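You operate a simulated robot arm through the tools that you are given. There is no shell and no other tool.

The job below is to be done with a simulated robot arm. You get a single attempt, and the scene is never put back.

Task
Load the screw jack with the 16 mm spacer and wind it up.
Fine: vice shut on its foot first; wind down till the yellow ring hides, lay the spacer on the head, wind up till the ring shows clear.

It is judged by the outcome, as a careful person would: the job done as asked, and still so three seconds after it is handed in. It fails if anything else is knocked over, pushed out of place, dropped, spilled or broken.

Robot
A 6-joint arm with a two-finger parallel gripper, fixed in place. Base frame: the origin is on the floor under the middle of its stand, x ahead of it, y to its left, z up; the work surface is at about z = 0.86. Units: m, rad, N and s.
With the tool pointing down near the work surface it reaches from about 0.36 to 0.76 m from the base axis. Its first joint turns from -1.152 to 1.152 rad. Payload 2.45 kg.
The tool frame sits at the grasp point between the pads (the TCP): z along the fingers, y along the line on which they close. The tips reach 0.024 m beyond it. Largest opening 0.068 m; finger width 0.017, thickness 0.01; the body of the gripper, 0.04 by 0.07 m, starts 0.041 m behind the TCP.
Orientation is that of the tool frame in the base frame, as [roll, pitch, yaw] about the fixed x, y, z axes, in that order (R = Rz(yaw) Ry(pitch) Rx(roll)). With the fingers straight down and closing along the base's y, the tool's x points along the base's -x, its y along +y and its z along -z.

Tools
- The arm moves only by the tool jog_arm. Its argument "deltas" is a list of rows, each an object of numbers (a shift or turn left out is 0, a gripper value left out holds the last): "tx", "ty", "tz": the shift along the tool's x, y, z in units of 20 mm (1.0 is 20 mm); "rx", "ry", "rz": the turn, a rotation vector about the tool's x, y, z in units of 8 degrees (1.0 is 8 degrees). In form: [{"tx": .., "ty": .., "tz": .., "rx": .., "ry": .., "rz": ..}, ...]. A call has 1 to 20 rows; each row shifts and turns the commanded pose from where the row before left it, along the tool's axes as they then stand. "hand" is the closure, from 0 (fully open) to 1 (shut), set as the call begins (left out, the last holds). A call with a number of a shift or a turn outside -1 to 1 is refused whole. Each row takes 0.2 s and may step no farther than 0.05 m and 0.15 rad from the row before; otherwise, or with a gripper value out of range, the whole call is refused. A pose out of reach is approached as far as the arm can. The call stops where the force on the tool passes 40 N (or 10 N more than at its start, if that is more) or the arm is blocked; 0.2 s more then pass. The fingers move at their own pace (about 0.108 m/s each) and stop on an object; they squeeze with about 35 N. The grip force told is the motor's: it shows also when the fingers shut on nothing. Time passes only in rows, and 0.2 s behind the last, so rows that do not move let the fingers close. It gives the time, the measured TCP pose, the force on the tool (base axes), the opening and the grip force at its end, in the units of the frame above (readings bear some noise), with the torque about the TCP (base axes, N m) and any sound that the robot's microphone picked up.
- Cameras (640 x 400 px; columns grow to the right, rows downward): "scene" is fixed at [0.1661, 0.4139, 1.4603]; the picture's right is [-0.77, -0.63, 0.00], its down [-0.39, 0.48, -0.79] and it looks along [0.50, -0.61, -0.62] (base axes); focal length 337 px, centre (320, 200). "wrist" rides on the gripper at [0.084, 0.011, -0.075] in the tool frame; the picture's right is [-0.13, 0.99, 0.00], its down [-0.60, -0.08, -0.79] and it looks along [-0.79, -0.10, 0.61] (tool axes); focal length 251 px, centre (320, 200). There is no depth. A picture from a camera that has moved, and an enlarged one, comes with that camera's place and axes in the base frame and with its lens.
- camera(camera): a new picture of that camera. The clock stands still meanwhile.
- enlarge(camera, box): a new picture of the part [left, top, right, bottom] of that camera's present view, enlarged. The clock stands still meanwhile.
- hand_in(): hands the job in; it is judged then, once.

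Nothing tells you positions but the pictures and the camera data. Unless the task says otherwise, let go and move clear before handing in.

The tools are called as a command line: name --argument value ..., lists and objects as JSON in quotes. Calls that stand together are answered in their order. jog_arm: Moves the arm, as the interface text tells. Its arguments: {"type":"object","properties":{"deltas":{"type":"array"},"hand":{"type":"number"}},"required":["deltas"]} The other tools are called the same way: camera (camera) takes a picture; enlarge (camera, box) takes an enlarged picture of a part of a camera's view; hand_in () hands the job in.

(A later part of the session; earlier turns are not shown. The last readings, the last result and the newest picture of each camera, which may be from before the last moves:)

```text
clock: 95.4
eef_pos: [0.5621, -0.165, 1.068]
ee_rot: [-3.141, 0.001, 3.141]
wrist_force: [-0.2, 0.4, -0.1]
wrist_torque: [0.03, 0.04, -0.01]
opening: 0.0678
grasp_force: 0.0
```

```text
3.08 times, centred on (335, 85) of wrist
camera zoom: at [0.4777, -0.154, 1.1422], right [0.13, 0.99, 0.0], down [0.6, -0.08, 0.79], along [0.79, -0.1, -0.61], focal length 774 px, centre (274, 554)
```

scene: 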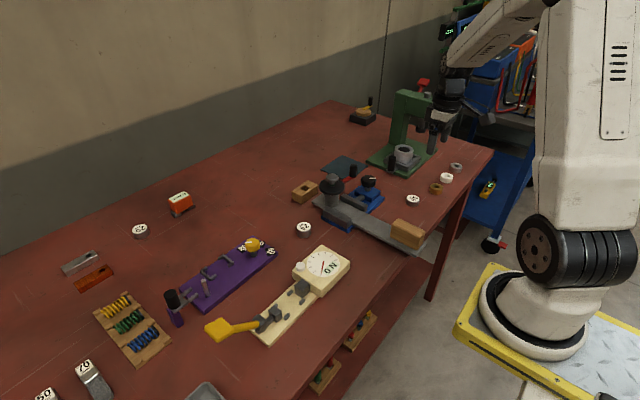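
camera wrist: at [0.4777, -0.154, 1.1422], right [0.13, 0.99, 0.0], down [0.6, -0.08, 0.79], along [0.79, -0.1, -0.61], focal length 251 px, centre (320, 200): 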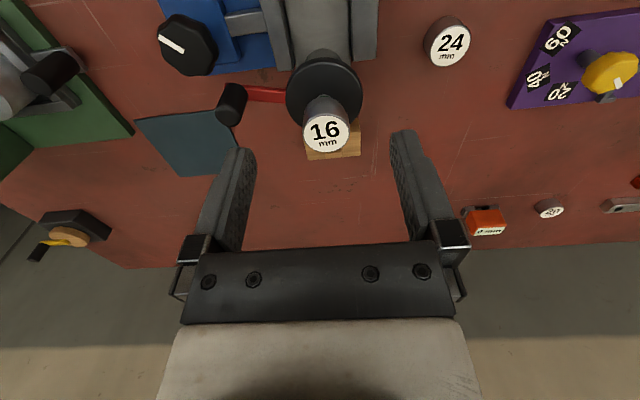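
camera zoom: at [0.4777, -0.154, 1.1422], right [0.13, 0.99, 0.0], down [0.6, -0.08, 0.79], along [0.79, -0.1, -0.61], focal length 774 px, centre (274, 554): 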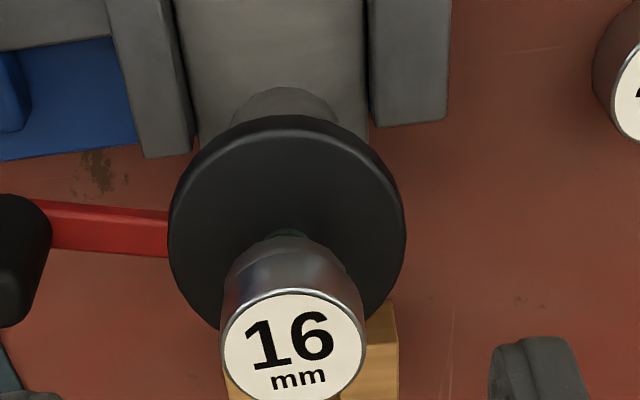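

The spacer sits flat and centred on the head. Next I'll go back over the crank knob with the tool turned 24° clockwise as before, so it can follow the crank counter-clockwise.

jog_arm --deltas '[{"tx": -0.1875, "ty": -0.9}, {"tx": -0.1875, "ty": -0.9}, {"tx": -0.1875, "ty": -0.9}, {"tx": -0.1875, "ty": -0.9}, {"rz": 1}, {"rz": 1}, {"rz": 1}]' --hand 0

camera --camera "wrist"

enlarge --camera "wrist" --box '[260, 30, 380, 150]'

```text
clock: 97.0
eef_pos: [0.576, -0.2367, 1.0673]
ee_rot: [3.141, 0.0, 2.722]
wrist_force: [0.0, -0.4, 0.8]
wrist_torque: [-0.02, -0.03, 0.01]
opening: 0.0678
grasp_force: 0.1
```

```text
taken
camera wrist: at [0.5044, -0.1924, 1.1417], right [0.52, 0.85, 0.0], down [0.52, -0.32, 0.79], along [0.68, -0.41, -0.61], focal length 251 px, centre (320, 200)
```

wrist: 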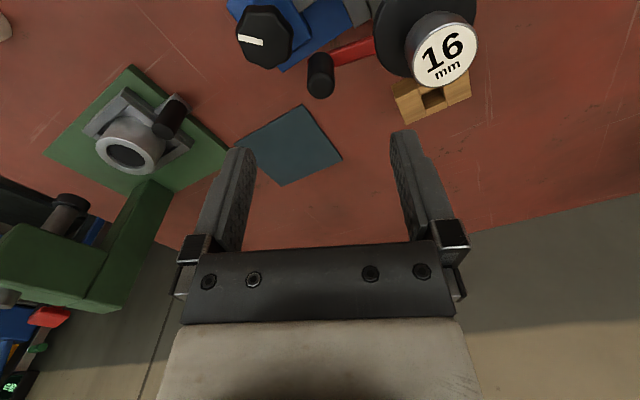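

```text
3.33 times, centred on (320, 90) of wrist
camera zoom: at [0.5044, -0.1924, 1.1417], right [0.52, 0.85, 0.0], down [0.52, -0.32, 0.79], along [0.68, -0.41, -0.61], focal length 838 px, centre (320, 567)
```

zoom: 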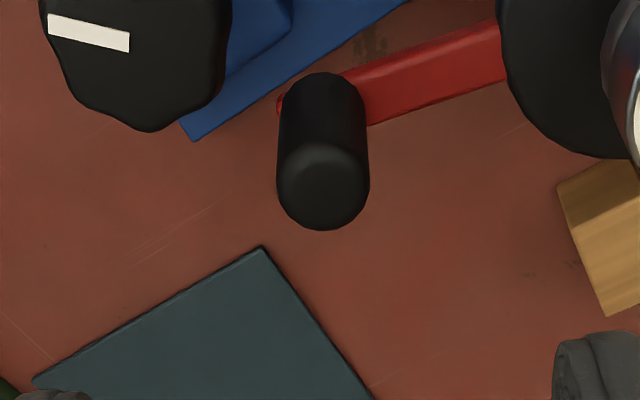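

jog_arm --deltas '[{"tx": -0.18, "tz": 0.97}, {"tz": 0.97}, {"tz": 0.97}, {"tz": 0.97}, {"tz": 0.97}]' --hand 0

camera --camera "wrist"

enlarge --camera "wrist" --box '[220, 80, 420, 240]'

```text
clock: 98.2
eef_pos: [0.5805, -0.2374, 0.9704]
ee_rot: [-3.141, 0.0, 2.721]
wrist_force: [-0.3, 0.4, -0.7]
wrist_torque: [-0.03, 0.03, 0.03]
opening: 0.0681
grasp_force: 0.2
```

```text
taken
camera wrist: at [0.5071, -0.1938, 1.0442], right [0.52, 0.85, 0.0], down [0.52, -0.32, 0.79], along [0.68, -0.41, -0.61], focal length 251 px, centre (320, 200)
```

wrist: 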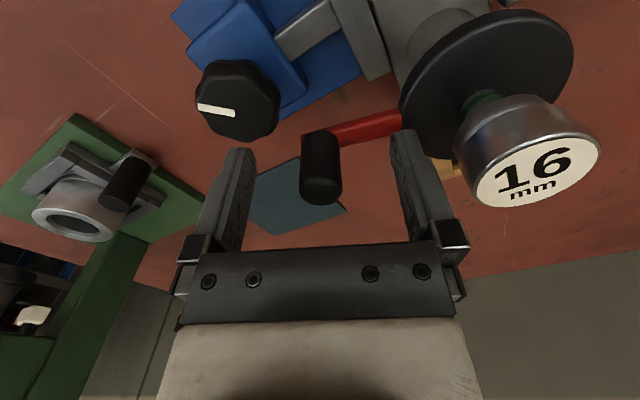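

```text
2.50 times, centred on (320, 160) of wrist
camera zoom: at [0.5071, -0.1938, 1.0442], right [0.52, 0.85, 0.0], down [0.52, -0.32, 0.79], along [0.68, -0.41, -0.61], focal length 629 px, centre (320, 300)
```

zoom: 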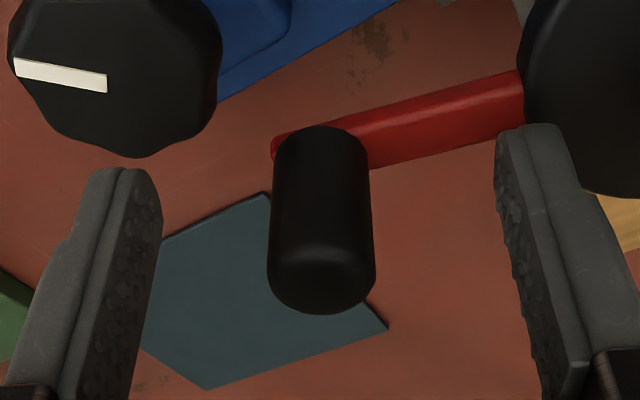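

The knob is aligned. I'll grip and begin winding up slowly counter-clockwise, checking the foot and spacer after a few degrees.

jog_arm --deltas '[{}, {}, {}, {}]' --hand 1

jog_arm --deltas '[{"tx": -0.0953, "ty": 0.016, "rz": -0.1875}, {"tx": -0.0953, "ty": 0.016, "rz": -0.1875}, {"tx": -0.0953, "ty": 0.016, "rz": -0.1875}, {"tx": -0.0953, "ty": 0.016, "rz": -0.1875}, {"tx": -0.0953, "ty": 0.016, "rz": -0.1875}, {"tx": -0.0953, "ty": 0.016, "rz": -0.1875}]' --hand 1

enlarge --camera "scene" --box '[310, 140, 410, 240]'

enlarge --camera "scene" --box '[325, 150, 355, 190]'

```text
clock: 99.2
eef_pos: [0.5796, -0.2373, 0.9708]
ee_rot: [-3.141, 0.001, 2.722]
wrist_force: [-0.8, -1.0, -0.7]
wrist_torque: [0.09, -0.31, 0.09]
opening: 0.0192
grasp_force: 34.9
```

```text
clock: 100.6
eef_pos: [0.5915, -0.2398, 0.9701]
ee_rot: [-3.141, 0.0, 2.881]
wrist_force: [-4.8, 7.4, 4.2]
wrist_torque: [0.59, 0.5, 0.29]
opening: 0.0195
grasp_force: 35.4
```

```text
4.00 times, centred on (360, 190) of scene
camera zoom: at [0.1659, 0.4141, 1.4603], right [-0.77, -0.63, 0.0], down [-0.39, 0.48, -0.79], along [0.5, -0.61, -0.62], focal length 1347 px, centre (160, 240)
```

zoom: 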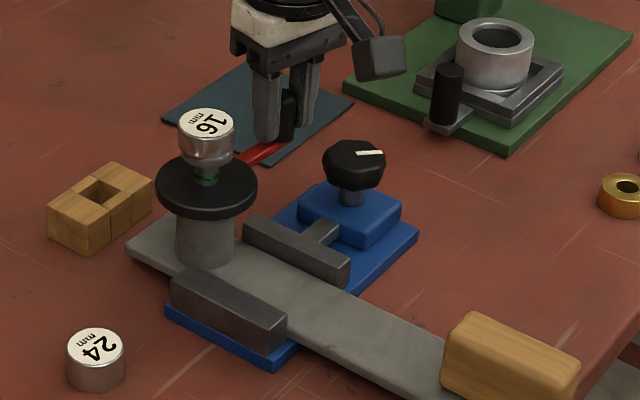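

```text
10.00 times, centred on (340, 170) of scene
camera zoom: at [0.1659, 0.4141, 1.4603], right [-0.77, -0.63, 0.0], down [-0.39, 0.48, -0.79], along [0.5, -0.61, -0.62], focal length 3368 px, centre (120, 500)
```

zoom: 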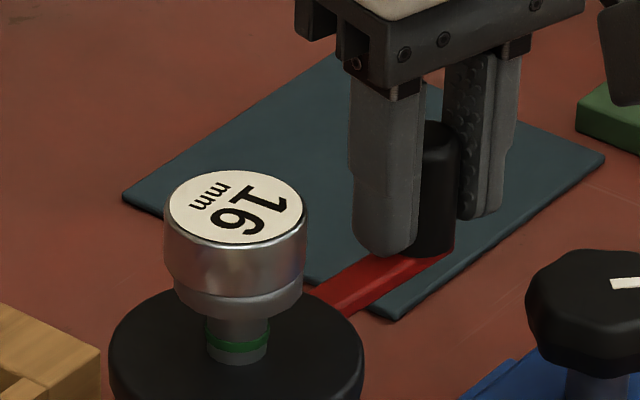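

The jack holds still. There's some inward radial force, so I'll tighten the arc slightly and continue.

jog_arm --deltas '[{"tx": -0.0914, "ty": 0.0258, "rz": -0.2}, {"tx": -0.0914, "ty": 0.0258, "rz": -0.2}, {"tx": -0.0914, "ty": 0.0258, "rz": -0.2}, {"tx": -0.0914, "ty": 0.0258, "rz": -0.2}]' --hand 1

enlarge --camera "scene" --box '[310, 140, 410, 240]'

camera --camera "wrist"

```text
clock: 101.6
eef_pos: [0.5993, -0.2411, 0.9684]
ee_rot: [-3.141, 0.0, 2.993]
wrist_force: [-3.2, 2.6, 0.3]
wrist_torque: [-0.2, -0.51, 0.09]
opening: 0.0191
grasp_force: 35.5
```

```text
4.00 times, centred on (360, 190) of scene
camera zoom: at [0.166, 0.4139, 1.4603], right [-0.77, -0.63, 0.0], down [-0.39, 0.48, -0.79], along [0.5, -0.61, -0.62], focal length 1347 px, centre (160, 240)
```

zoom: 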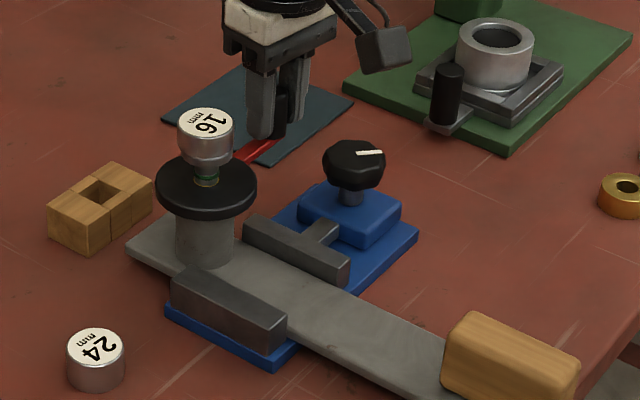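

```text
taken
camera wrist: at [0.5169, -0.2177, 1.0443], right [0.27, 0.96, 0.0], down [0.59, -0.17, 0.79], along [0.76, -0.22, -0.61], focal length 251 px, centre (320, 200)
```

wrist: 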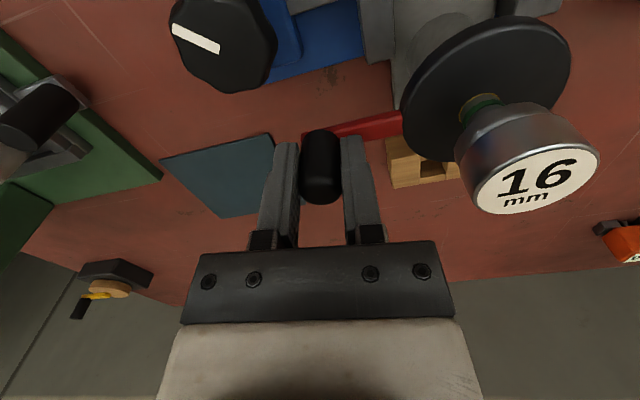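

jog_arm --deltas '[{"tx": -0.093, "ty": 0.02, "rz": -0.19}, {"tx": -0.093, "ty": 0.02, "rz": -0.19}, {"tx": -0.093, "ty": 0.02, "rz": -0.19}, {"tx": -0.093, "ty": 0.02, "rz": -0.19}, {"tx": -0.093, "ty": 0.02, "rz": -0.19}, {"tx": -0.093, "ty": 0.02, "rz": -0.19}]' --hand 1

enlarge --camera "scene" --box '[310, 140, 410, 240]'

enlarge --camera "scene" --box '[325, 150, 355, 190]'

```text
clock: 103.0
eef_pos: [0.6102, -0.2397, 0.97]
ee_rot: [3.141, 0.0, -3.131]
wrist_force: [-4.6, -3.1, 0.1]
wrist_torque: [-0.5, 0.0, 0.31]
opening: 0.0188
grasp_force: 35.0
```

```text
4.00 times, centred on (360, 190) of scene
camera zoom: at [0.1661, 0.4138, 1.4603], right [-0.77, -0.63, 0.0], down [-0.39, 0.48, -0.79], along [0.5, -0.61, -0.62], focal length 1347 px, centre (160, 240)
```

zoom: 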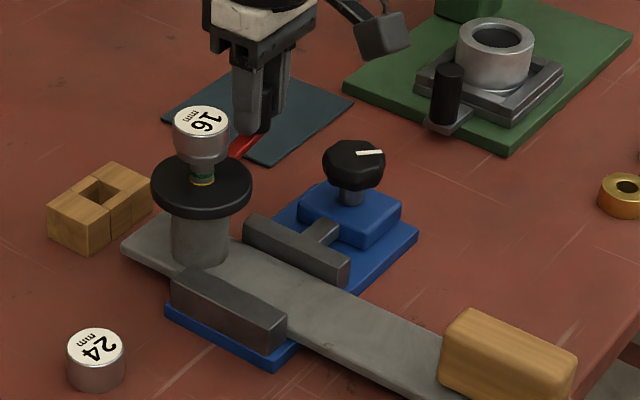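

```text
10.00 times, centred on (340, 170) of scene
camera zoom: at [0.1661, 0.4138, 1.4603], right [-0.77, -0.63, 0.0], down [-0.39, 0.48, -0.79], along [0.5, -0.61, -0.62], focal length 3368 px, centre (120, 500)
```

zoom: 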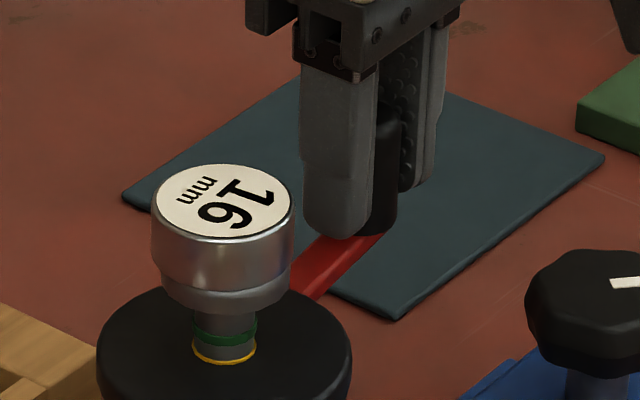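

The jack slid about 4 mm back towards its original place, still upright, with the spacer steady. The gripper's twist is fighting the crank, so I'll rotate the tool slightly ahead to relieve it and read the forces.

jog_arm --deltas '[{"rz": -0.3}]' --hand 1

jog_arm --deltas '[{"rz": -0.3}]' --hand 1

enlarge --camera "scene" --box '[310, 140, 410, 240]'

```text
clock: 103.4
eef_pos: [0.6119, -0.2392, 0.971]
ee_rot: [-3.139, 0.003, -3.089]
wrist_force: [1.0, -4.6, 0.8]
wrist_torque: [-0.49, -0.26, -0.05]
opening: 0.0193
grasp_force: 34.7
```

```text
clock: 103.8
eef_pos: [0.6116, -0.2392, 0.9712]
ee_rot: [-3.14, 0.002, -3.047]
wrist_force: [0.7, -4.9, -0.3]
wrist_torque: [-0.09, -0.08, 0.02]
opening: 0.0189
grasp_force: 34.6
```

```text
4.00 times, centred on (360, 190) of scene
camera zoom: at [0.1661, 0.4138, 1.4603], right [-0.77, -0.63, 0.0], down [-0.39, 0.48, -0.79], along [0.5, -0.61, -0.62], focal length 1347 px, centre (160, 240)
```

zoom: 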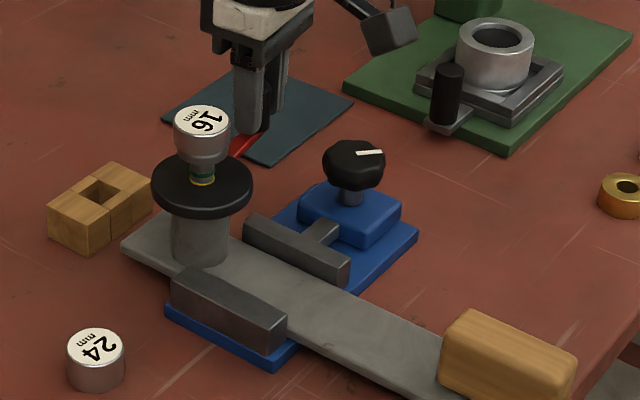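

jog_arm --deltas '[{"tx": -0.0649, "ty": -0.0014, "rz": -0.14}, {"tx": -0.0649, "ty": -0.0014, "rz": -0.14}, {"tx": -0.0649, "ty": -0.0014, "rz": -0.14}, {"tx": -0.0649, "ty": -0.0014, "rz": -0.14}, {"tx": -0.0649, "ty": -0.0014, "rz": -0.14}, {"tx": -0.0649, "ty": 0.0036, "rz": -0.14}]' --hand 1

enlarge --camera "scene" --box '[310, 140, 410, 240]'

camera --camera "wrist"

```text
clock: 105.2
eef_pos: [0.6182, -0.2377, 0.9705]
ee_rot: [-3.139, 0.0, -2.928]
wrist_force: [-2.1, -12.8, 4.8]
wrist_torque: [-0.24, 0.78, 0.27]
opening: 0.0192
grasp_force: 35.3
```

```text
4.00 times, centred on (360, 190) of scene
camera zoom: at [0.166, 0.4136, 1.4604], right [-0.77, -0.63, 0.0], down [-0.39, 0.48, -0.79], along [0.5, -0.61, -0.62], focal length 1347 px, centre (160, 240)
```

zoom: 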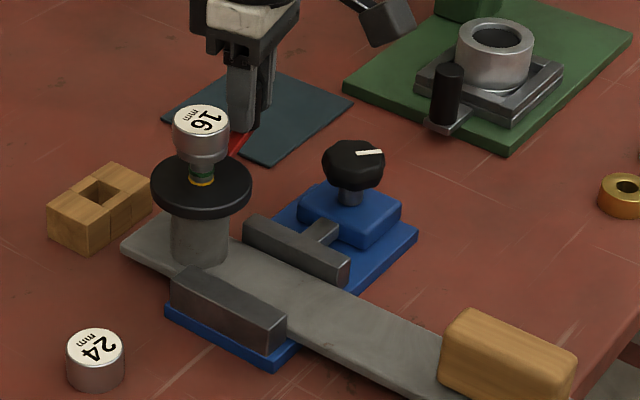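

```text
taken
camera wrist: at [0.5337, -0.2455, 1.0446], right [-0.08, 1.0, 0.0], down [0.61, 0.05, 0.79], along [0.79, 0.06, -0.61], focal length 251 px, centre (320, 200)
```

wrist: 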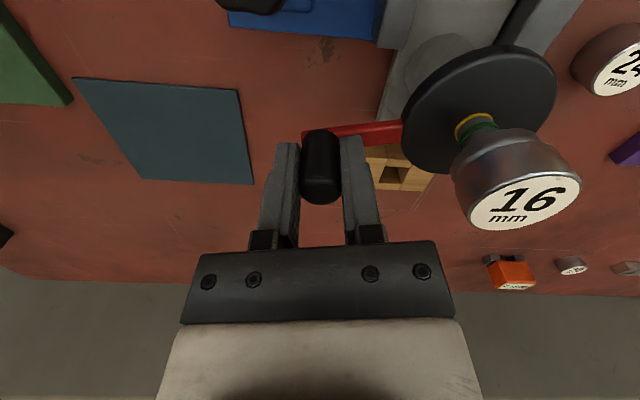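

The jack stayed put over this stretch. I was tracking about 1 mm too far inward, so I'll shift outward, rotate slightly to null the twist, and check the forces.

jog_arm --deltas '[{"ty": -0.06, "rz": -0.1}, {}]' --hand 1

enlarge --camera "scene" --box '[325, 150, 355, 190]'

```text
clock: 105.8
eef_pos: [0.6194, -0.2375, 0.9709]
ee_rot: [3.141, 0.001, -2.917]
wrist_force: [3.3, -5.2, 1.8]
wrist_torque: [-0.13, -0.06, -0.06]
opening: 0.0189
grasp_force: 35.1
```

```text
10.00 times, centred on (340, 170) of scene
camera zoom: at [0.1661, 0.4138, 1.4603], right [-0.77, -0.63, 0.0], down [-0.39, 0.48, -0.79], along [0.5, -0.61, -0.62], focal length 3368 px, centre (120, 500)
```

zoom: 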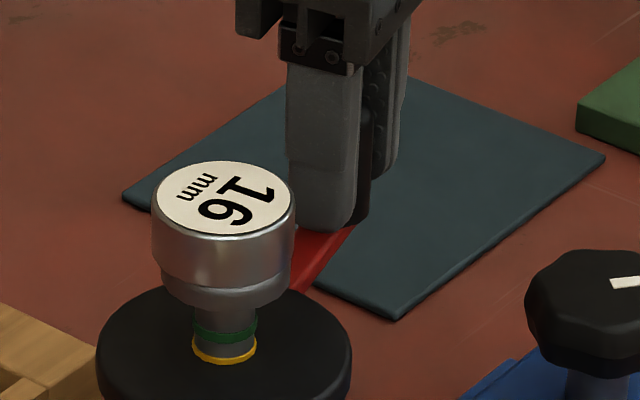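

jog_arm --deltas '[{"tx": -0.0659, "ty": -0.0025, "rz": -0.125}, {"tx": -0.0659, "ty": -0.0025, "rz": -0.125}, {"tx": -0.0659, "ty": -0.0025, "rz": -0.125}, {"tx": -0.0659, "ty": -0.0025, "rz": -0.125}, {"tx": -0.0659, "ty": -0.0025, "rz": -0.125}, {"tx": -0.0659, "ty": -0.0025, "rz": -0.125}, {"tx": -0.0659, "ty": -0.0025, "rz": -0.125}, {"tx": -0.0659, "ty": -0.0025, "rz": -0.125}]' --hand 1

enlarge --camera "scene" --box '[310, 140, 410, 240]'

```text
clock: 107.6
eef_pos: [0.6292, -0.2363, 0.9705]
ee_rot: [-3.141, 0.0, -2.775]
wrist_force: [-5.8, 3.0, 9.6]
wrist_torque: [0.43, 0.1, 0.14]
opening: 0.0188
grasp_force: 34.8
```

```text
4.00 times, centred on (360, 190) of scene
camera zoom: at [0.1658, 0.414, 1.4603], right [-0.77, -0.63, 0.0], down [-0.39, 0.48, -0.79], along [0.5, -0.61, -0.62], focal length 1347 px, centre (160, 240)
```

zoom: 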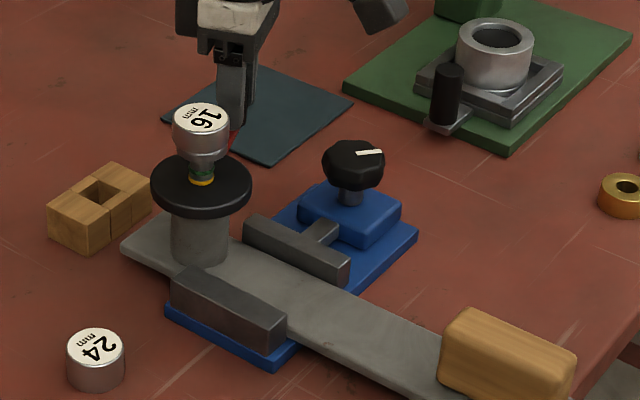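

jog_arm --deltas '[{"tx": -0.0659, "ty": 0.004, "tz": -0.003, "rz": -0.13}, {"tx": -0.0659, "ty": 0.004, "tz": -0.003, "rz": -0.13}, {"tx": -0.0659, "ty": 0.004, "tz": -0.003, "rz": -0.13}, {"tx": -0.0659, "ty": 0.004, "tz": -0.003, "rz": -0.13}, {"tx": -0.0659, "ty": 0.003, "tz": -0.003, "rz": -0.13}, {"tx": -0.0659, "ty": 0.003, "tz": -0.003, "rz": -0.13}]' --hand 1

enlarge --camera "scene" --box '[310, 140, 410, 240]'

enlarge --camera "scene" --box '[325, 150, 355, 190]'

```text
clock: 109.0
eef_pos: [0.635, -0.2325, 0.9698]
ee_rot: [-3.14, 0.001, -2.667]
wrist_force: [-2.7, -0.8, -0.5]
wrist_torque: [0.13, -0.38, 0.17]
opening: 0.0188
grasp_force: 35.1
```

```text
4.00 times, centred on (360, 190) of scene
camera zoom: at [0.1661, 0.4139, 1.4603], right [-0.77, -0.63, 0.0], down [-0.39, 0.48, -0.79], along [0.5, -0.61, -0.62], focal length 1347 px, centre (160, 240)
```

zoom: 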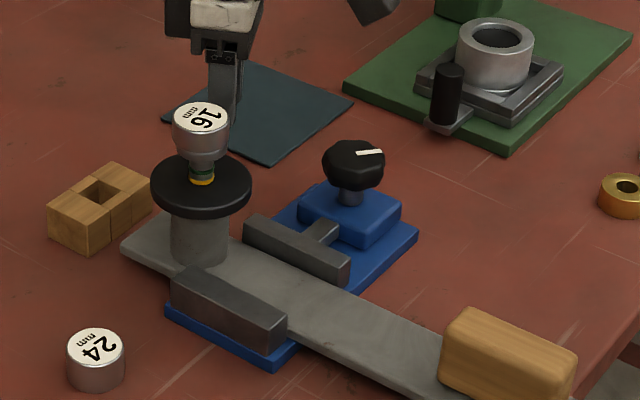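

```text
10.00 times, centred on (340, 170) of scene
camera zoom: at [0.1661, 0.4139, 1.4603], right [-0.77, -0.63, 0.0], down [-0.39, 0.48, -0.79], along [0.5, -0.61, -0.62], focal length 3368 px, centre (120, 500)
```

zoom: 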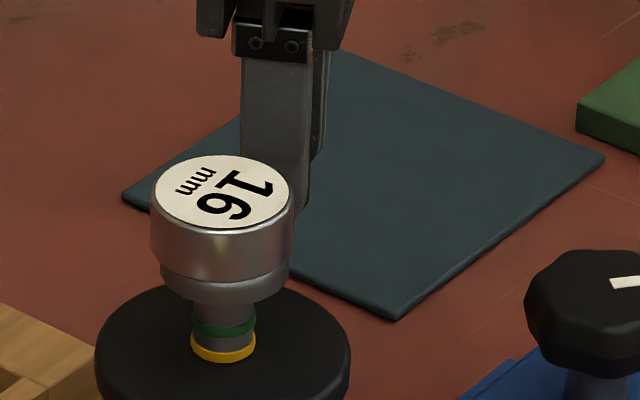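

The ring is now emerging with low forces and no foot movement. I'll continue at the same pace.

jog_arm --deltas '[{"tx": -0.0659, "ty": 0.001, "rz": -0.135}, {"tx": -0.0659, "ty": 0.001, "rz": -0.135}, {"tx": -0.0659, "ty": 0.001, "rz": -0.13}, {"tx": -0.0659, "ty": 0.001, "rz": -0.13}, {"tx": -0.0659, "ty": 0.001, "rz": -0.13}, {"tx": -0.0659, "ty": 0.001, "rz": -0.13}, {"tx": -0.0659, "ty": 0.001, "rz": -0.125}, {"tx": -0.0659, "ty": 0.001, "rz": -0.125}]' --hand 1

enlarge --camera "scene" --box '[310, 140, 410, 240]'

enlarge --camera "scene" --box '[325, 150, 355, 190]'

camera --camera "wrist"

```text
clock: 110.8
eef_pos: [0.6448, -0.2265, 0.9702]
ee_rot: [-3.141, 0.0, -2.521]
wrist_force: [-2.1, -2.3, 0.0]
wrist_torque: [-0.4, -0.51, 0.13]
opening: 0.0187
grasp_force: 34.4
```

```text
4.00 times, centred on (360, 190) of scene
camera zoom: at [0.1662, 0.4138, 1.4603], right [-0.77, -0.63, 0.0], down [-0.39, 0.48, -0.79], along [0.5, -0.61, -0.62], focal length 1347 px, centre (160, 240)
```

zoom: 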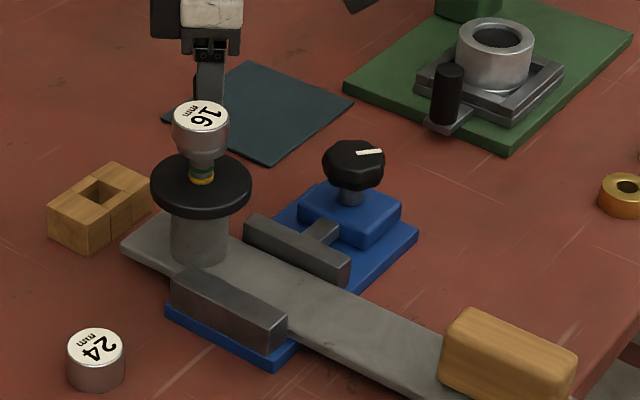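

```text
10.00 times, centred on (340, 170) of scene
camera zoom: at [0.1662, 0.4138, 1.4603], right [-0.77, -0.63, 0.0], down [-0.39, 0.48, -0.79], along [0.5, -0.61, -0.62], focal length 3368 px, centre (120, 500)
```

zoom: 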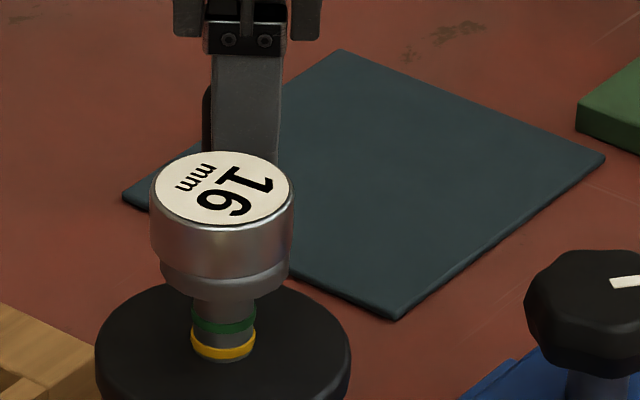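

```text
taken
camera wrist: at [0.5697, -0.2675, 1.0454], right [-0.47, 0.88, 0.0], down [0.54, 0.29, 0.79], along [0.7, 0.37, -0.61], focal length 251 px, centre (320, 200)
```

wrist: 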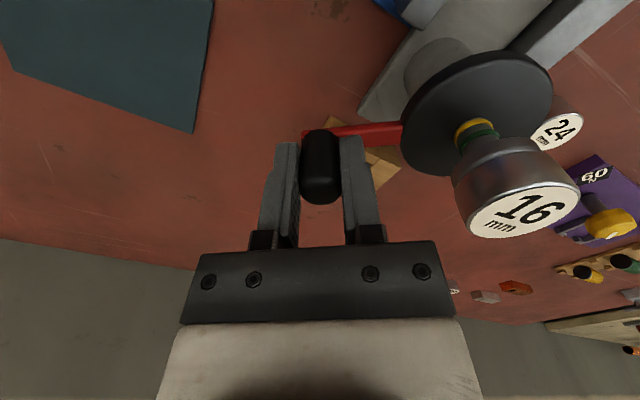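

jog_arm --deltas '[{"tx": -0.0659, "ty": 0.0008, "rz": -0.135}, {"tx": -0.0659, "ty": 0.0008, "rz": -0.13}, {"tx": -0.0659, "ty": 0.0008, "rz": -0.13}, {"tx": -0.0659, "ty": 0.0008, "rz": -0.125}, {"tx": -0.0659, "ty": 0.0008, "rz": -0.125}, {"tx": -0.0659, "ty": 0.0008, "rz": -0.125}, {"tx": -0.0659, "ty": 0.0008, "rz": -0.125}, {"tx": -0.0659, "ty": 0.0008, "rz": -0.125}]' --hand 1

enlarge --camera "scene" --box '[310, 140, 410, 240]'

enlarge --camera "scene" --box '[325, 150, 355, 190]'

```text
clock: 112.6
eef_pos: [0.6534, -0.221, 0.9712]
ee_rot: [3.141, -0.001, -2.379]
wrist_force: [-2.7, -0.2, 0.1]
wrist_torque: [-0.09, -0.47, 0.01]
opening: 0.0188
grasp_force: 34.4
```

```text
4.00 times, centred on (360, 190) of scene
camera zoom: at [0.1662, 0.4139, 1.4603], right [-0.77, -0.63, 0.0], down [-0.39, 0.48, -0.79], along [0.5, -0.61, -0.62], focal length 1347 px, centre (160, 240)
```

zoom: 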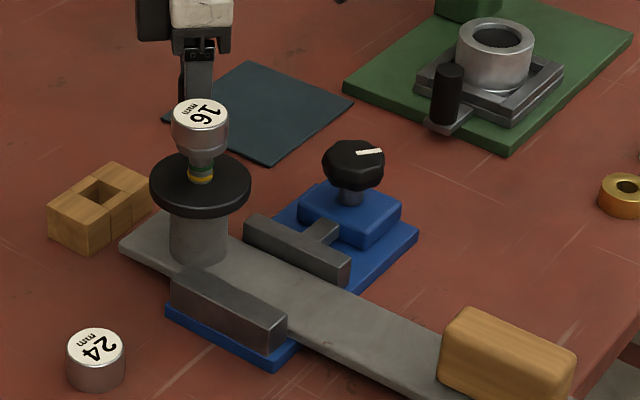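

```text
10.00 times, centred on (340, 170) of scene
camera zoom: at [0.1662, 0.4139, 1.4603], right [-0.77, -0.63, 0.0], down [-0.39, 0.48, -0.79], along [0.5, -0.61, -0.62], focal length 3368 px, centre (120, 500)
```

zoom: 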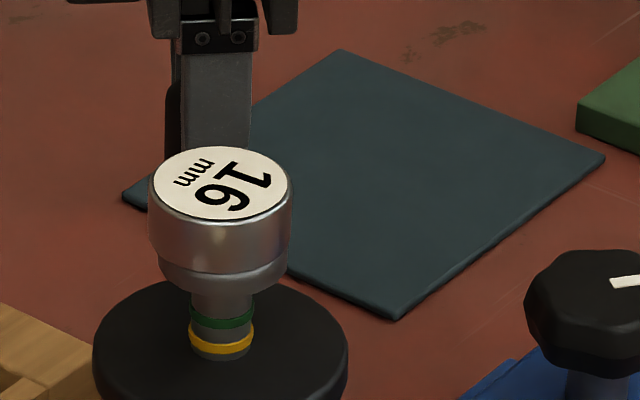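

jog_arm --deltas '[{"tx": -0.0659, "ty": 0.0008, "rz": -0.125}, {"tx": -0.0659, "ty": 0.0008, "rz": -0.125}, {"tx": -0.0659, "ty": 0.0008, "rz": -0.125}, {"tx": -0.0659, "ty": 0.0008, "rz": -0.125}, {"tx": -0.0659, "ty": 0.0008, "rz": -0.125}, {"tx": -0.0659, "ty": 0.0008, "rz": -0.125}, {"tx": -0.0659, "ty": 0.0008, "rz": -0.125}, {"tx": -0.0659, "ty": 0.0008, "rz": -0.125}]' --hand 1

enlarge --camera "scene" --box '[310, 140, 410, 240]'

enlarge --camera "scene" --box '[325, 150, 355, 190]'

camera --camera "wrist"

```text
clock: 114.4
eef_pos: [0.6597, -0.2132, 0.9717]
ee_rot: [-3.138, 0.001, -2.239]
wrist_force: [6.4, -9.5, 0.6]
wrist_torque: [-0.49, -0.23, 0.01]
opening: 0.0188
grasp_force: 34.6
```

```text
4.00 times, centred on (360, 190) of scene
camera zoom: at [0.1663, 0.4137, 1.4604], right [-0.77, -0.63, 0.0], down [-0.39, 0.48, -0.79], along [0.5, -0.61, -0.62], focal length 1347 px, centre (160, 240)
```

zoom: 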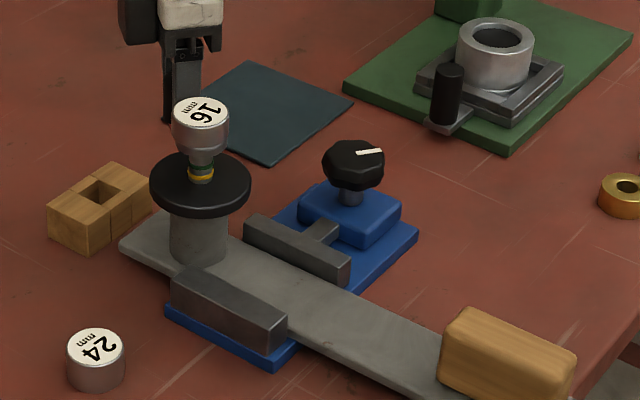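

```text
10.00 times, centred on (340, 170) of scene
camera zoom: at [0.1663, 0.4137, 1.4604], right [-0.77, -0.63, 0.0], down [-0.39, 0.48, -0.79], along [0.5, -0.61, -0.62], focal length 3368 px, centre (120, 500)
```

zoom: 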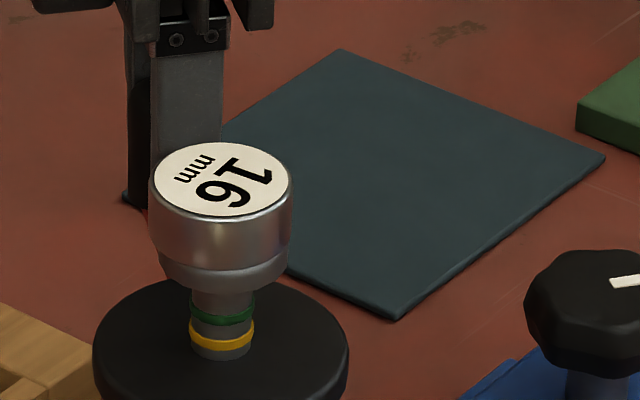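

```text
taken
camera wrist: at [0.5994, -0.2733, 1.0459], right [-0.7, 0.72, 0.0], down [0.43, 0.43, 0.79], along [0.57, 0.55, -0.61], focal length 251 px, centre (320, 200)
```

wrist: 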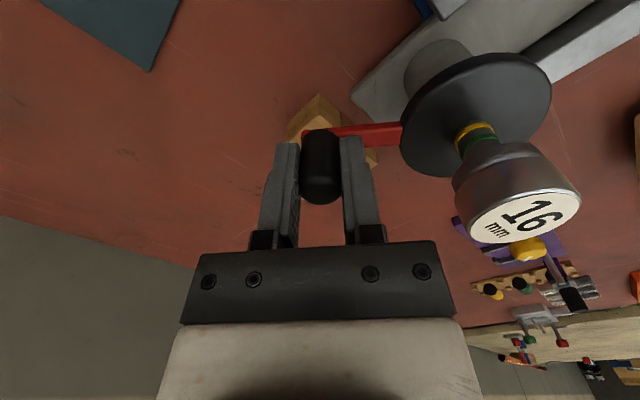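

jog_arm --deltas '[{"ty": -0.035}, {"tx": -0.0659, "ty": -0.003, "rz": -0.125}, {"tx": -0.0659, "ty": -0.003, "rz": -0.125}, {"tx": -0.0659, "ty": -0.003, "rz": -0.125}, {"tx": -0.0659, "ty": -0.003, "rz": -0.125}, {"tx": -0.0659, "ty": -0.003, "rz": -0.125}, {"tx": -0.0659, "ty": -0.003, "rz": -0.125}, {"tx": -0.0659, "ty": -0.003, "rz": -0.125}]' --hand 1

enlarge --camera "scene" --box '[310, 140, 410, 240]'

enlarge --camera "scene" --box '[325, 150, 355, 190]'

```text
clock: 116.2
eef_pos: [0.665, -0.2061, 0.9709]
ee_rot: [3.141, 0.0, -2.117]
wrist_force: [4.4, -5.7, 0.1]
wrist_torque: [-0.28, -0.43, 0.07]
opening: 0.019
grasp_force: 34.8
```

```text
4.00 times, centred on (360, 190) of scene
camera zoom: at [0.1663, 0.4137, 1.4603], right [-0.77, -0.63, 0.0], down [-0.39, 0.48, -0.79], along [0.5, -0.61, -0.62], focal length 1347 px, centre (160, 240)
```

zoom: 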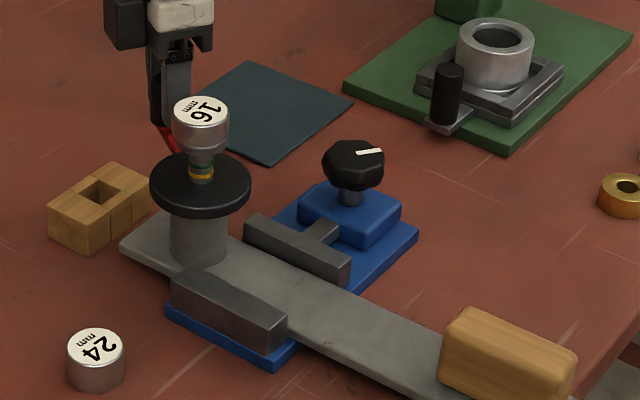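

```text
10.00 times, centred on (340, 170) of scene
camera zoom: at [0.1663, 0.4137, 1.4603], right [-0.77, -0.63, 0.0], down [-0.39, 0.48, -0.79], along [0.5, -0.61, -0.62], focal length 3368 px, centre (120, 500)
```

zoom: 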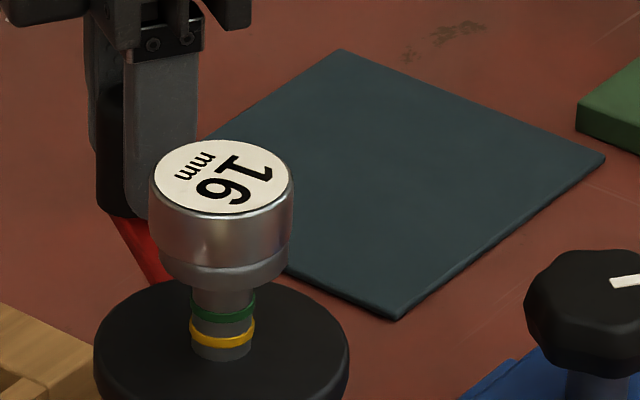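

jog_arm --deltas '[{"ty": -0.03}, {"tx": -0.0659, "ty": -0.001, "rz": -0.125}, {"tx": -0.0659, "ty": -0.001, "rz": -0.125}, {"tx": -0.0659, "ty": -0.001, "rz": -0.125}, {"tx": -0.0659, "ty": -0.001, "rz": -0.125}, {"tx": -0.0659, "ty": -0.001, "rz": -0.125}, {"tx": -0.0659, "ty": -0.001, "rz": -0.125}, {"tx": -0.0659, "ty": -0.001, "rz": -0.125}, {"tx": -0.0659, "ty": -0.001, "rz": -0.125}, {"tx": -0.0659, "ty": -0.001, "rz": -0.125}]' --hand 1

enlarge --camera "scene" --box '[310, 140, 410, 240]'

enlarge --camera "scene" --box '[325, 150, 355, 190]'

camera --camera "wrist"

```text
clock: 118.4
eef_pos: [0.6722, -0.1956, 0.9703]
ee_rot: [-3.141, 0.001, -1.961]
wrist_force: [0.2, -1.8, 0.6]
wrist_torque: [-0.34, 0.15, 0.05]
opening: 0.019
grasp_force: 34.7
```

```text
4.00 times, centred on (360, 190) of scene
camera zoom: at [0.1661, 0.4139, 1.4603], right [-0.77, -0.63, 0.0], down [-0.39, 0.48, -0.79], along [0.5, -0.61, -0.62], focal length 1347 px, centre (160, 240)
```

zoom: 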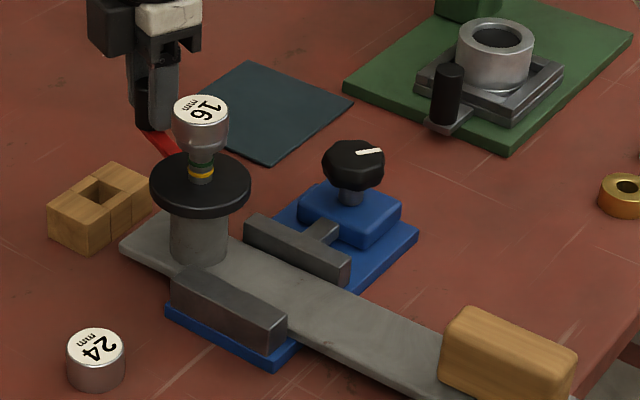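

```text
10.00 times, centred on (340, 170) of scene
camera zoom: at [0.1661, 0.4139, 1.4603], right [-0.77, -0.63, 0.0], down [-0.39, 0.48, -0.79], along [0.5, -0.61, -0.62], focal length 3368 px, centre (120, 500)
```

zoom: 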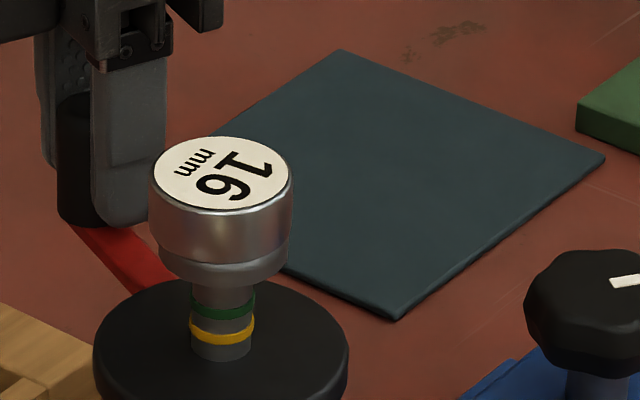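

```text
taken
camera wrist: at [0.63, -0.2705, 1.045], right [-0.87, 0.5, 0.0], down [0.3, 0.53, 0.79], along [0.39, 0.69, -0.61], focal length 251 px, centre (320, 200)
```

wrist: 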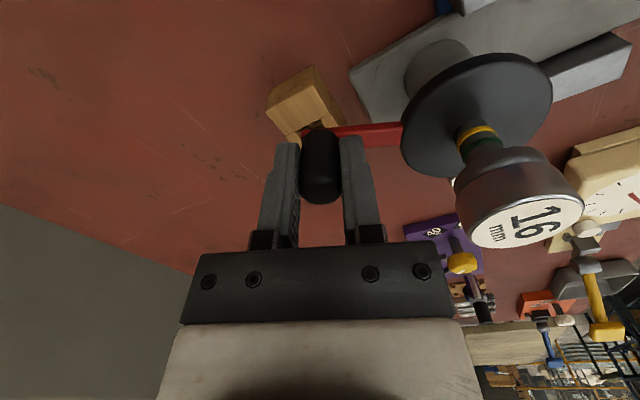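

The yellow ring now stands fully clear of the wheel, slightly higher than at the start, with the foot unmoved and the spacer steady. I'll add a few more degrees of margin and then release.

jog_arm --deltas '[{"tx": -0.0659, "ty": -0.001, "rz": -0.125}, {"tx": -0.0659, "ty": -0.001, "rz": -0.125}, {"tx": -0.0659, "ty": -0.001, "rz": -0.125}, {"tx": -0.0659, "ty": -0.001, "rz": -0.125}, {"tx": -0.0659, "ty": -0.001, "rz": -0.125}, {"tx": -0.0659, "ty": -0.001, "rz": -0.125}]' --hand 1

enlarge --camera "scene" --box '[310, 140, 410, 240]'

enlarge --camera "scene" --box '[325, 150, 355, 190]'

```text
clock: 119.8
eef_pos: [0.6754, -0.1894, 0.9717]
ee_rot: [-3.139, 0.001, -1.855]
wrist_force: [4.7, -3.3, -0.1]
wrist_torque: [-0.24, -0.33, 0.0]
opening: 0.0188
grasp_force: 34.5
```

```text
4.00 times, centred on (360, 190) of scene
camera zoom: at [0.1663, 0.4138, 1.4603], right [-0.77, -0.63, 0.0], down [-0.39, 0.48, -0.79], along [0.5, -0.61, -0.62], focal length 1347 px, centre (160, 240)
```

zoom: 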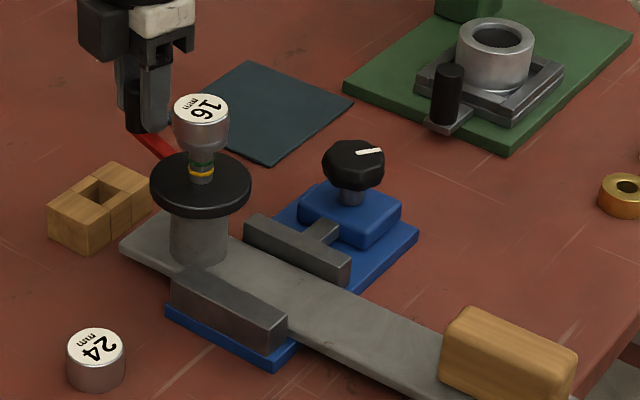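

```text
10.00 times, centred on (340, 170) of scene
camera zoom: at [0.1663, 0.4138, 1.4603], right [-0.77, -0.63, 0.0], down [-0.39, 0.48, -0.79], along [0.5, -0.61, -0.62], focal length 3368 px, centre (120, 500)
```

zoom: 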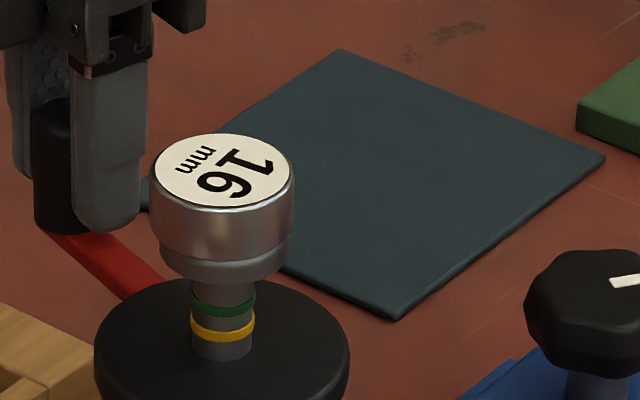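

jog_arm --deltas '[{"ty": -0.025}, {}]' --hand 1

jog_arm --deltas '[{}, {}, {}]' --hand 0

jog_arm --deltas '[{"tz": -0.5}, {"tz": -1}, {"tz": -1}, {"tz": -1}, {"tz": -1}, {"tz": -1}]' --hand 0

enlarge --camera "scene" --box '[310, 140, 410, 240]'

enlarge --camera "scene" --box '[325, 150, 355, 190]'

camera --camera "wrist"

```text
clock: 120.4
eef_pos: [0.675, -0.1888, 0.9709]
ee_rot: [3.141, -0.001, -1.857]
wrist_force: [0.5, 0.3, -0.5]
wrist_torque: [-0.3, 0.0, -0.05]
opening: 0.0188
grasp_force: 34.9
```

```text
clock: 121.2
eef_pos: [0.6753, -0.19, 0.9705]
ee_rot: [-3.14, 0.0, -1.858]
wrist_force: [-0.7, -0.1, -0.7]
wrist_torque: [0.01, 0.01, -0.03]
opening: 0.0681
grasp_force: 0.0
```

```text
clock: 122.6
eef_pos: [0.6741, -0.1895, 1.0816]
ee_rot: [-3.141, 0.0, -1.857]
wrist_force: [0.2, -0.4, 0.6]
wrist_torque: [0.05, -0.02, 0.01]
opening: 0.068
grasp_force: 0.1
```

```text
4.00 times, centred on (360, 190) of scene
camera zoom: at [0.1661, 0.4139, 1.4603], right [-0.77, -0.63, 0.0], down [-0.39, 0.48, -0.79], along [0.5, -0.61, -0.62], focal length 1347 px, centre (160, 240)
```

zoom: 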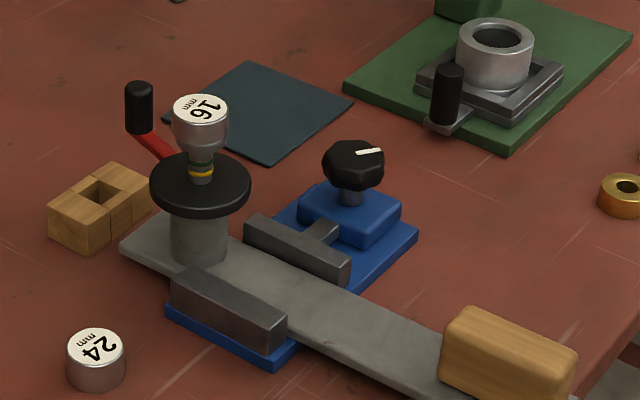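

```text
10.00 times, centred on (340, 170) of scene
camera zoom: at [0.1661, 0.4139, 1.4603], right [-0.77, -0.63, 0.0], down [-0.39, 0.48, -0.79], along [0.5, -0.61, -0.62], focal length 3368 px, centre (120, 500)
```

zoom: 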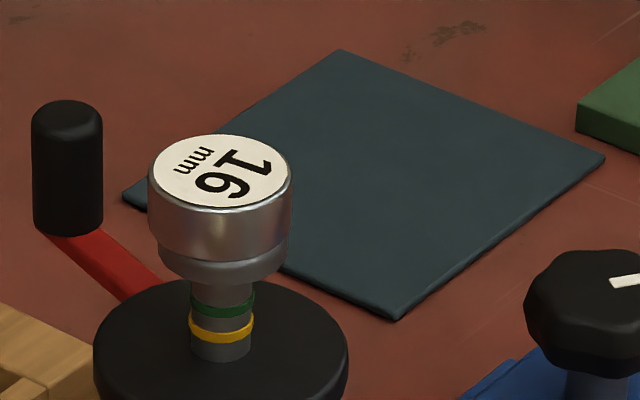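

```text
taken
camera wrist: at [0.6399, -0.2679, 1.1553], right [-0.91, 0.4, 0.0], down [0.25, 0.56, 0.79], along [0.32, 0.73, -0.61], focal length 251 px, centre (320, 200)
```

wrist: 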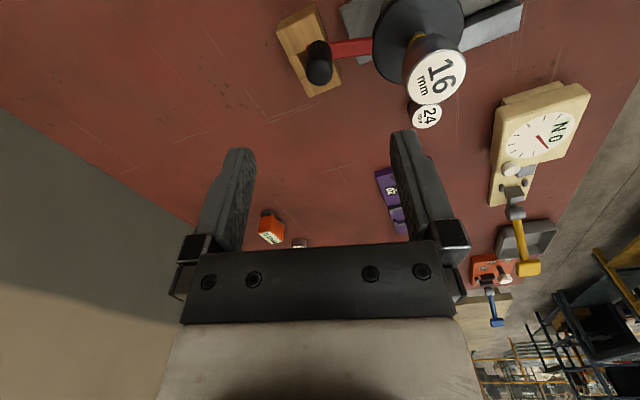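

The jack is loaded and wound, with the ring clear. I'll look down on the vice to check that it's still shut on the foot.

jog_arm --deltas '[{"tz": -1}, {"tz": -1, "rz": 1}, {"rz": 1}, {"rz": 1}, {"rz": 1}, {"rz": 1}, {"rz": 1}, {"rz": 1}, {"rz": 1}, {"rz": 1}, {"rz": 0.2}]' --hand 0

jog_arm --deltas '[{"tx": 1}, {"tx": 1}, {"tx": 1}, {"tx": 1}, {"tx": 1}, {"tx": 1}, {"tx": 0.87}, {"ry": 1}, {"ry": 1}, {"ry": 1}, {"ry": 1}, {"ry": 0.5}]' --hand 0

camera --camera "wrist"

enlarge --camera "wrist" --box '[230, 100, 410, 240]'

enlarge --camera "scene" --box '[335, 180, 415, 240]'

```text
clock: 125.0
eef_pos: [0.6756, -0.1888, 1.1211]
ee_rot: [3.141, 0.0, 3.138]
wrist_force: [-0.8, -0.5, -0.8]
wrist_torque: [0.0, 0.0, 0.02]
opening: 0.0679
grasp_force: 0.1
```

```text
clock: 127.6
eef_pos: [0.5369, -0.1901, 1.1207]
ee_rot: [3.141, -0.632, 3.141]
wrist_force: [-0.3, 0.2, 0.5]
wrist_torque: [-0.02, -0.02, -0.02]
opening: 0.0678
grasp_force: 0.1
```

```text
taken
camera wrist: at [0.514, -0.1786, 1.2299], right [0.1, 0.99, -0.08], down [0.96, -0.08, 0.28], along [0.28, -0.1, -0.96], focal length 251 px, centre (320, 200)
```

wrist: 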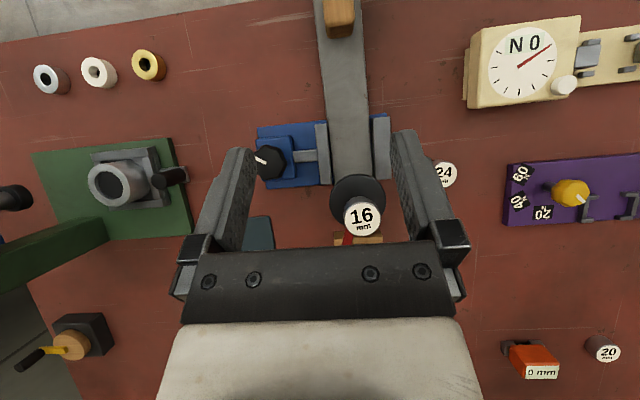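

```text
2.86 times, centred on (320, 170) of wrist
camera zoom: at [0.514, -0.1786, 1.2299], right [0.1, 0.99, -0.08], down [0.96, -0.08, 0.28], along [0.28, -0.1, -0.96], focal length 718 px, centre (320, 286)
```

zoom: 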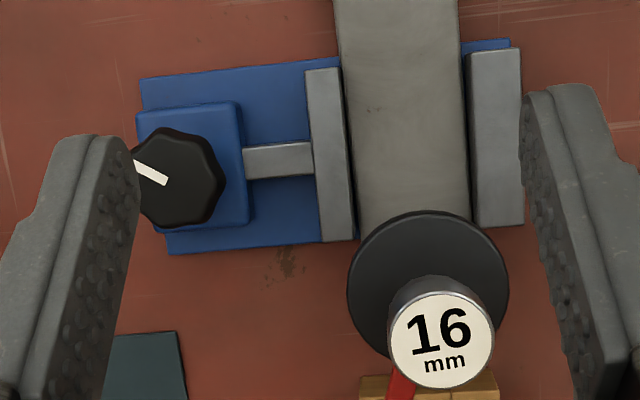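

```text
6.67 times, centred on (375, 210) of scene
camera zoom: at [0.1661, 0.4139, 1.4603], right [-0.77, -0.63, 0.0], down [-0.39, 0.48, -0.79], along [0.5, -0.61, -0.62], focal length 2245 px, centre (-47, 133)
```

zoom: 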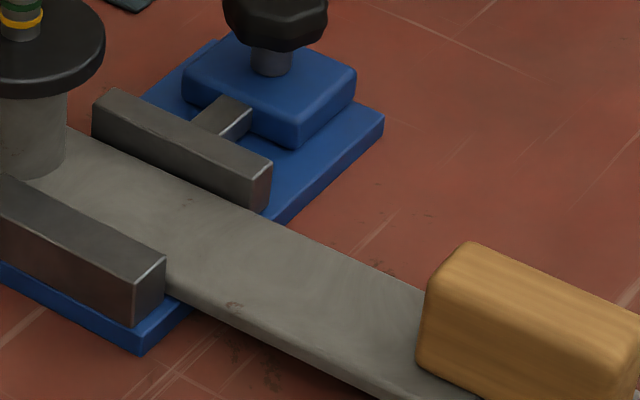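

The foot is still held, but the vice knob has backed off 12–17° during winding. I'll gently nip it up again so it's properly shut, taking care not to disturb the spacer.

jog_arm --deltas '[{"ry": -1}, {"ry": -1}, {"ry": -1}, {"ry": -1}, {"ry": -0.5}, {"tx": -0.15, "ty": -0.8}, {"tx": -0.15, "ty": -0.8}, {"tx": -0.15, "ty": -0.8}, {"tx": -0.15, "ty": -0.8}, {"ty": -0.8}]' --hand 0

jog_arm --deltas '[{"tz": 1}, {"tz": 1}, {"tz": 1}, {"tz": 1}, {"tz": 1}, {"tz": 1}, {"tz": 1}, {"tz": 1}]' --hand 0

camera --camera "wrist"

```text
clock: 129.8
eef_pos: [0.5504, -0.2701, 1.1214]
ee_rot: [3.141, 0.002, -3.14]
wrist_force: [0.3, 0.0, 0.1]
wrist_torque: [-0.02, 0.03, -0.01]
opening: 0.0681
grasp_force: 0.0
```

```text
clock: 131.6
eef_pos: [0.5493, -0.2703, 0.9615]
ee_rot: [3.141, 0.0, 3.141]
wrist_force: [-1.1, -0.2, 0.1]
wrist_torque: [-0.03, -0.01, 0.0]
opening: 0.0679
grasp_force: 0.1
```

```text
taken
camera wrist: at [0.4657, -0.2597, 1.0356], right [0.13, 0.99, 0.0], down [0.6, -0.08, 0.79], along [0.79, -0.1, -0.61], focal length 251 px, centre (320, 200)
```

wrist: 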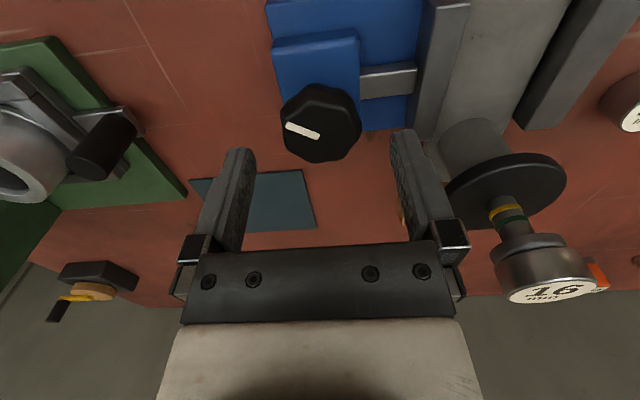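

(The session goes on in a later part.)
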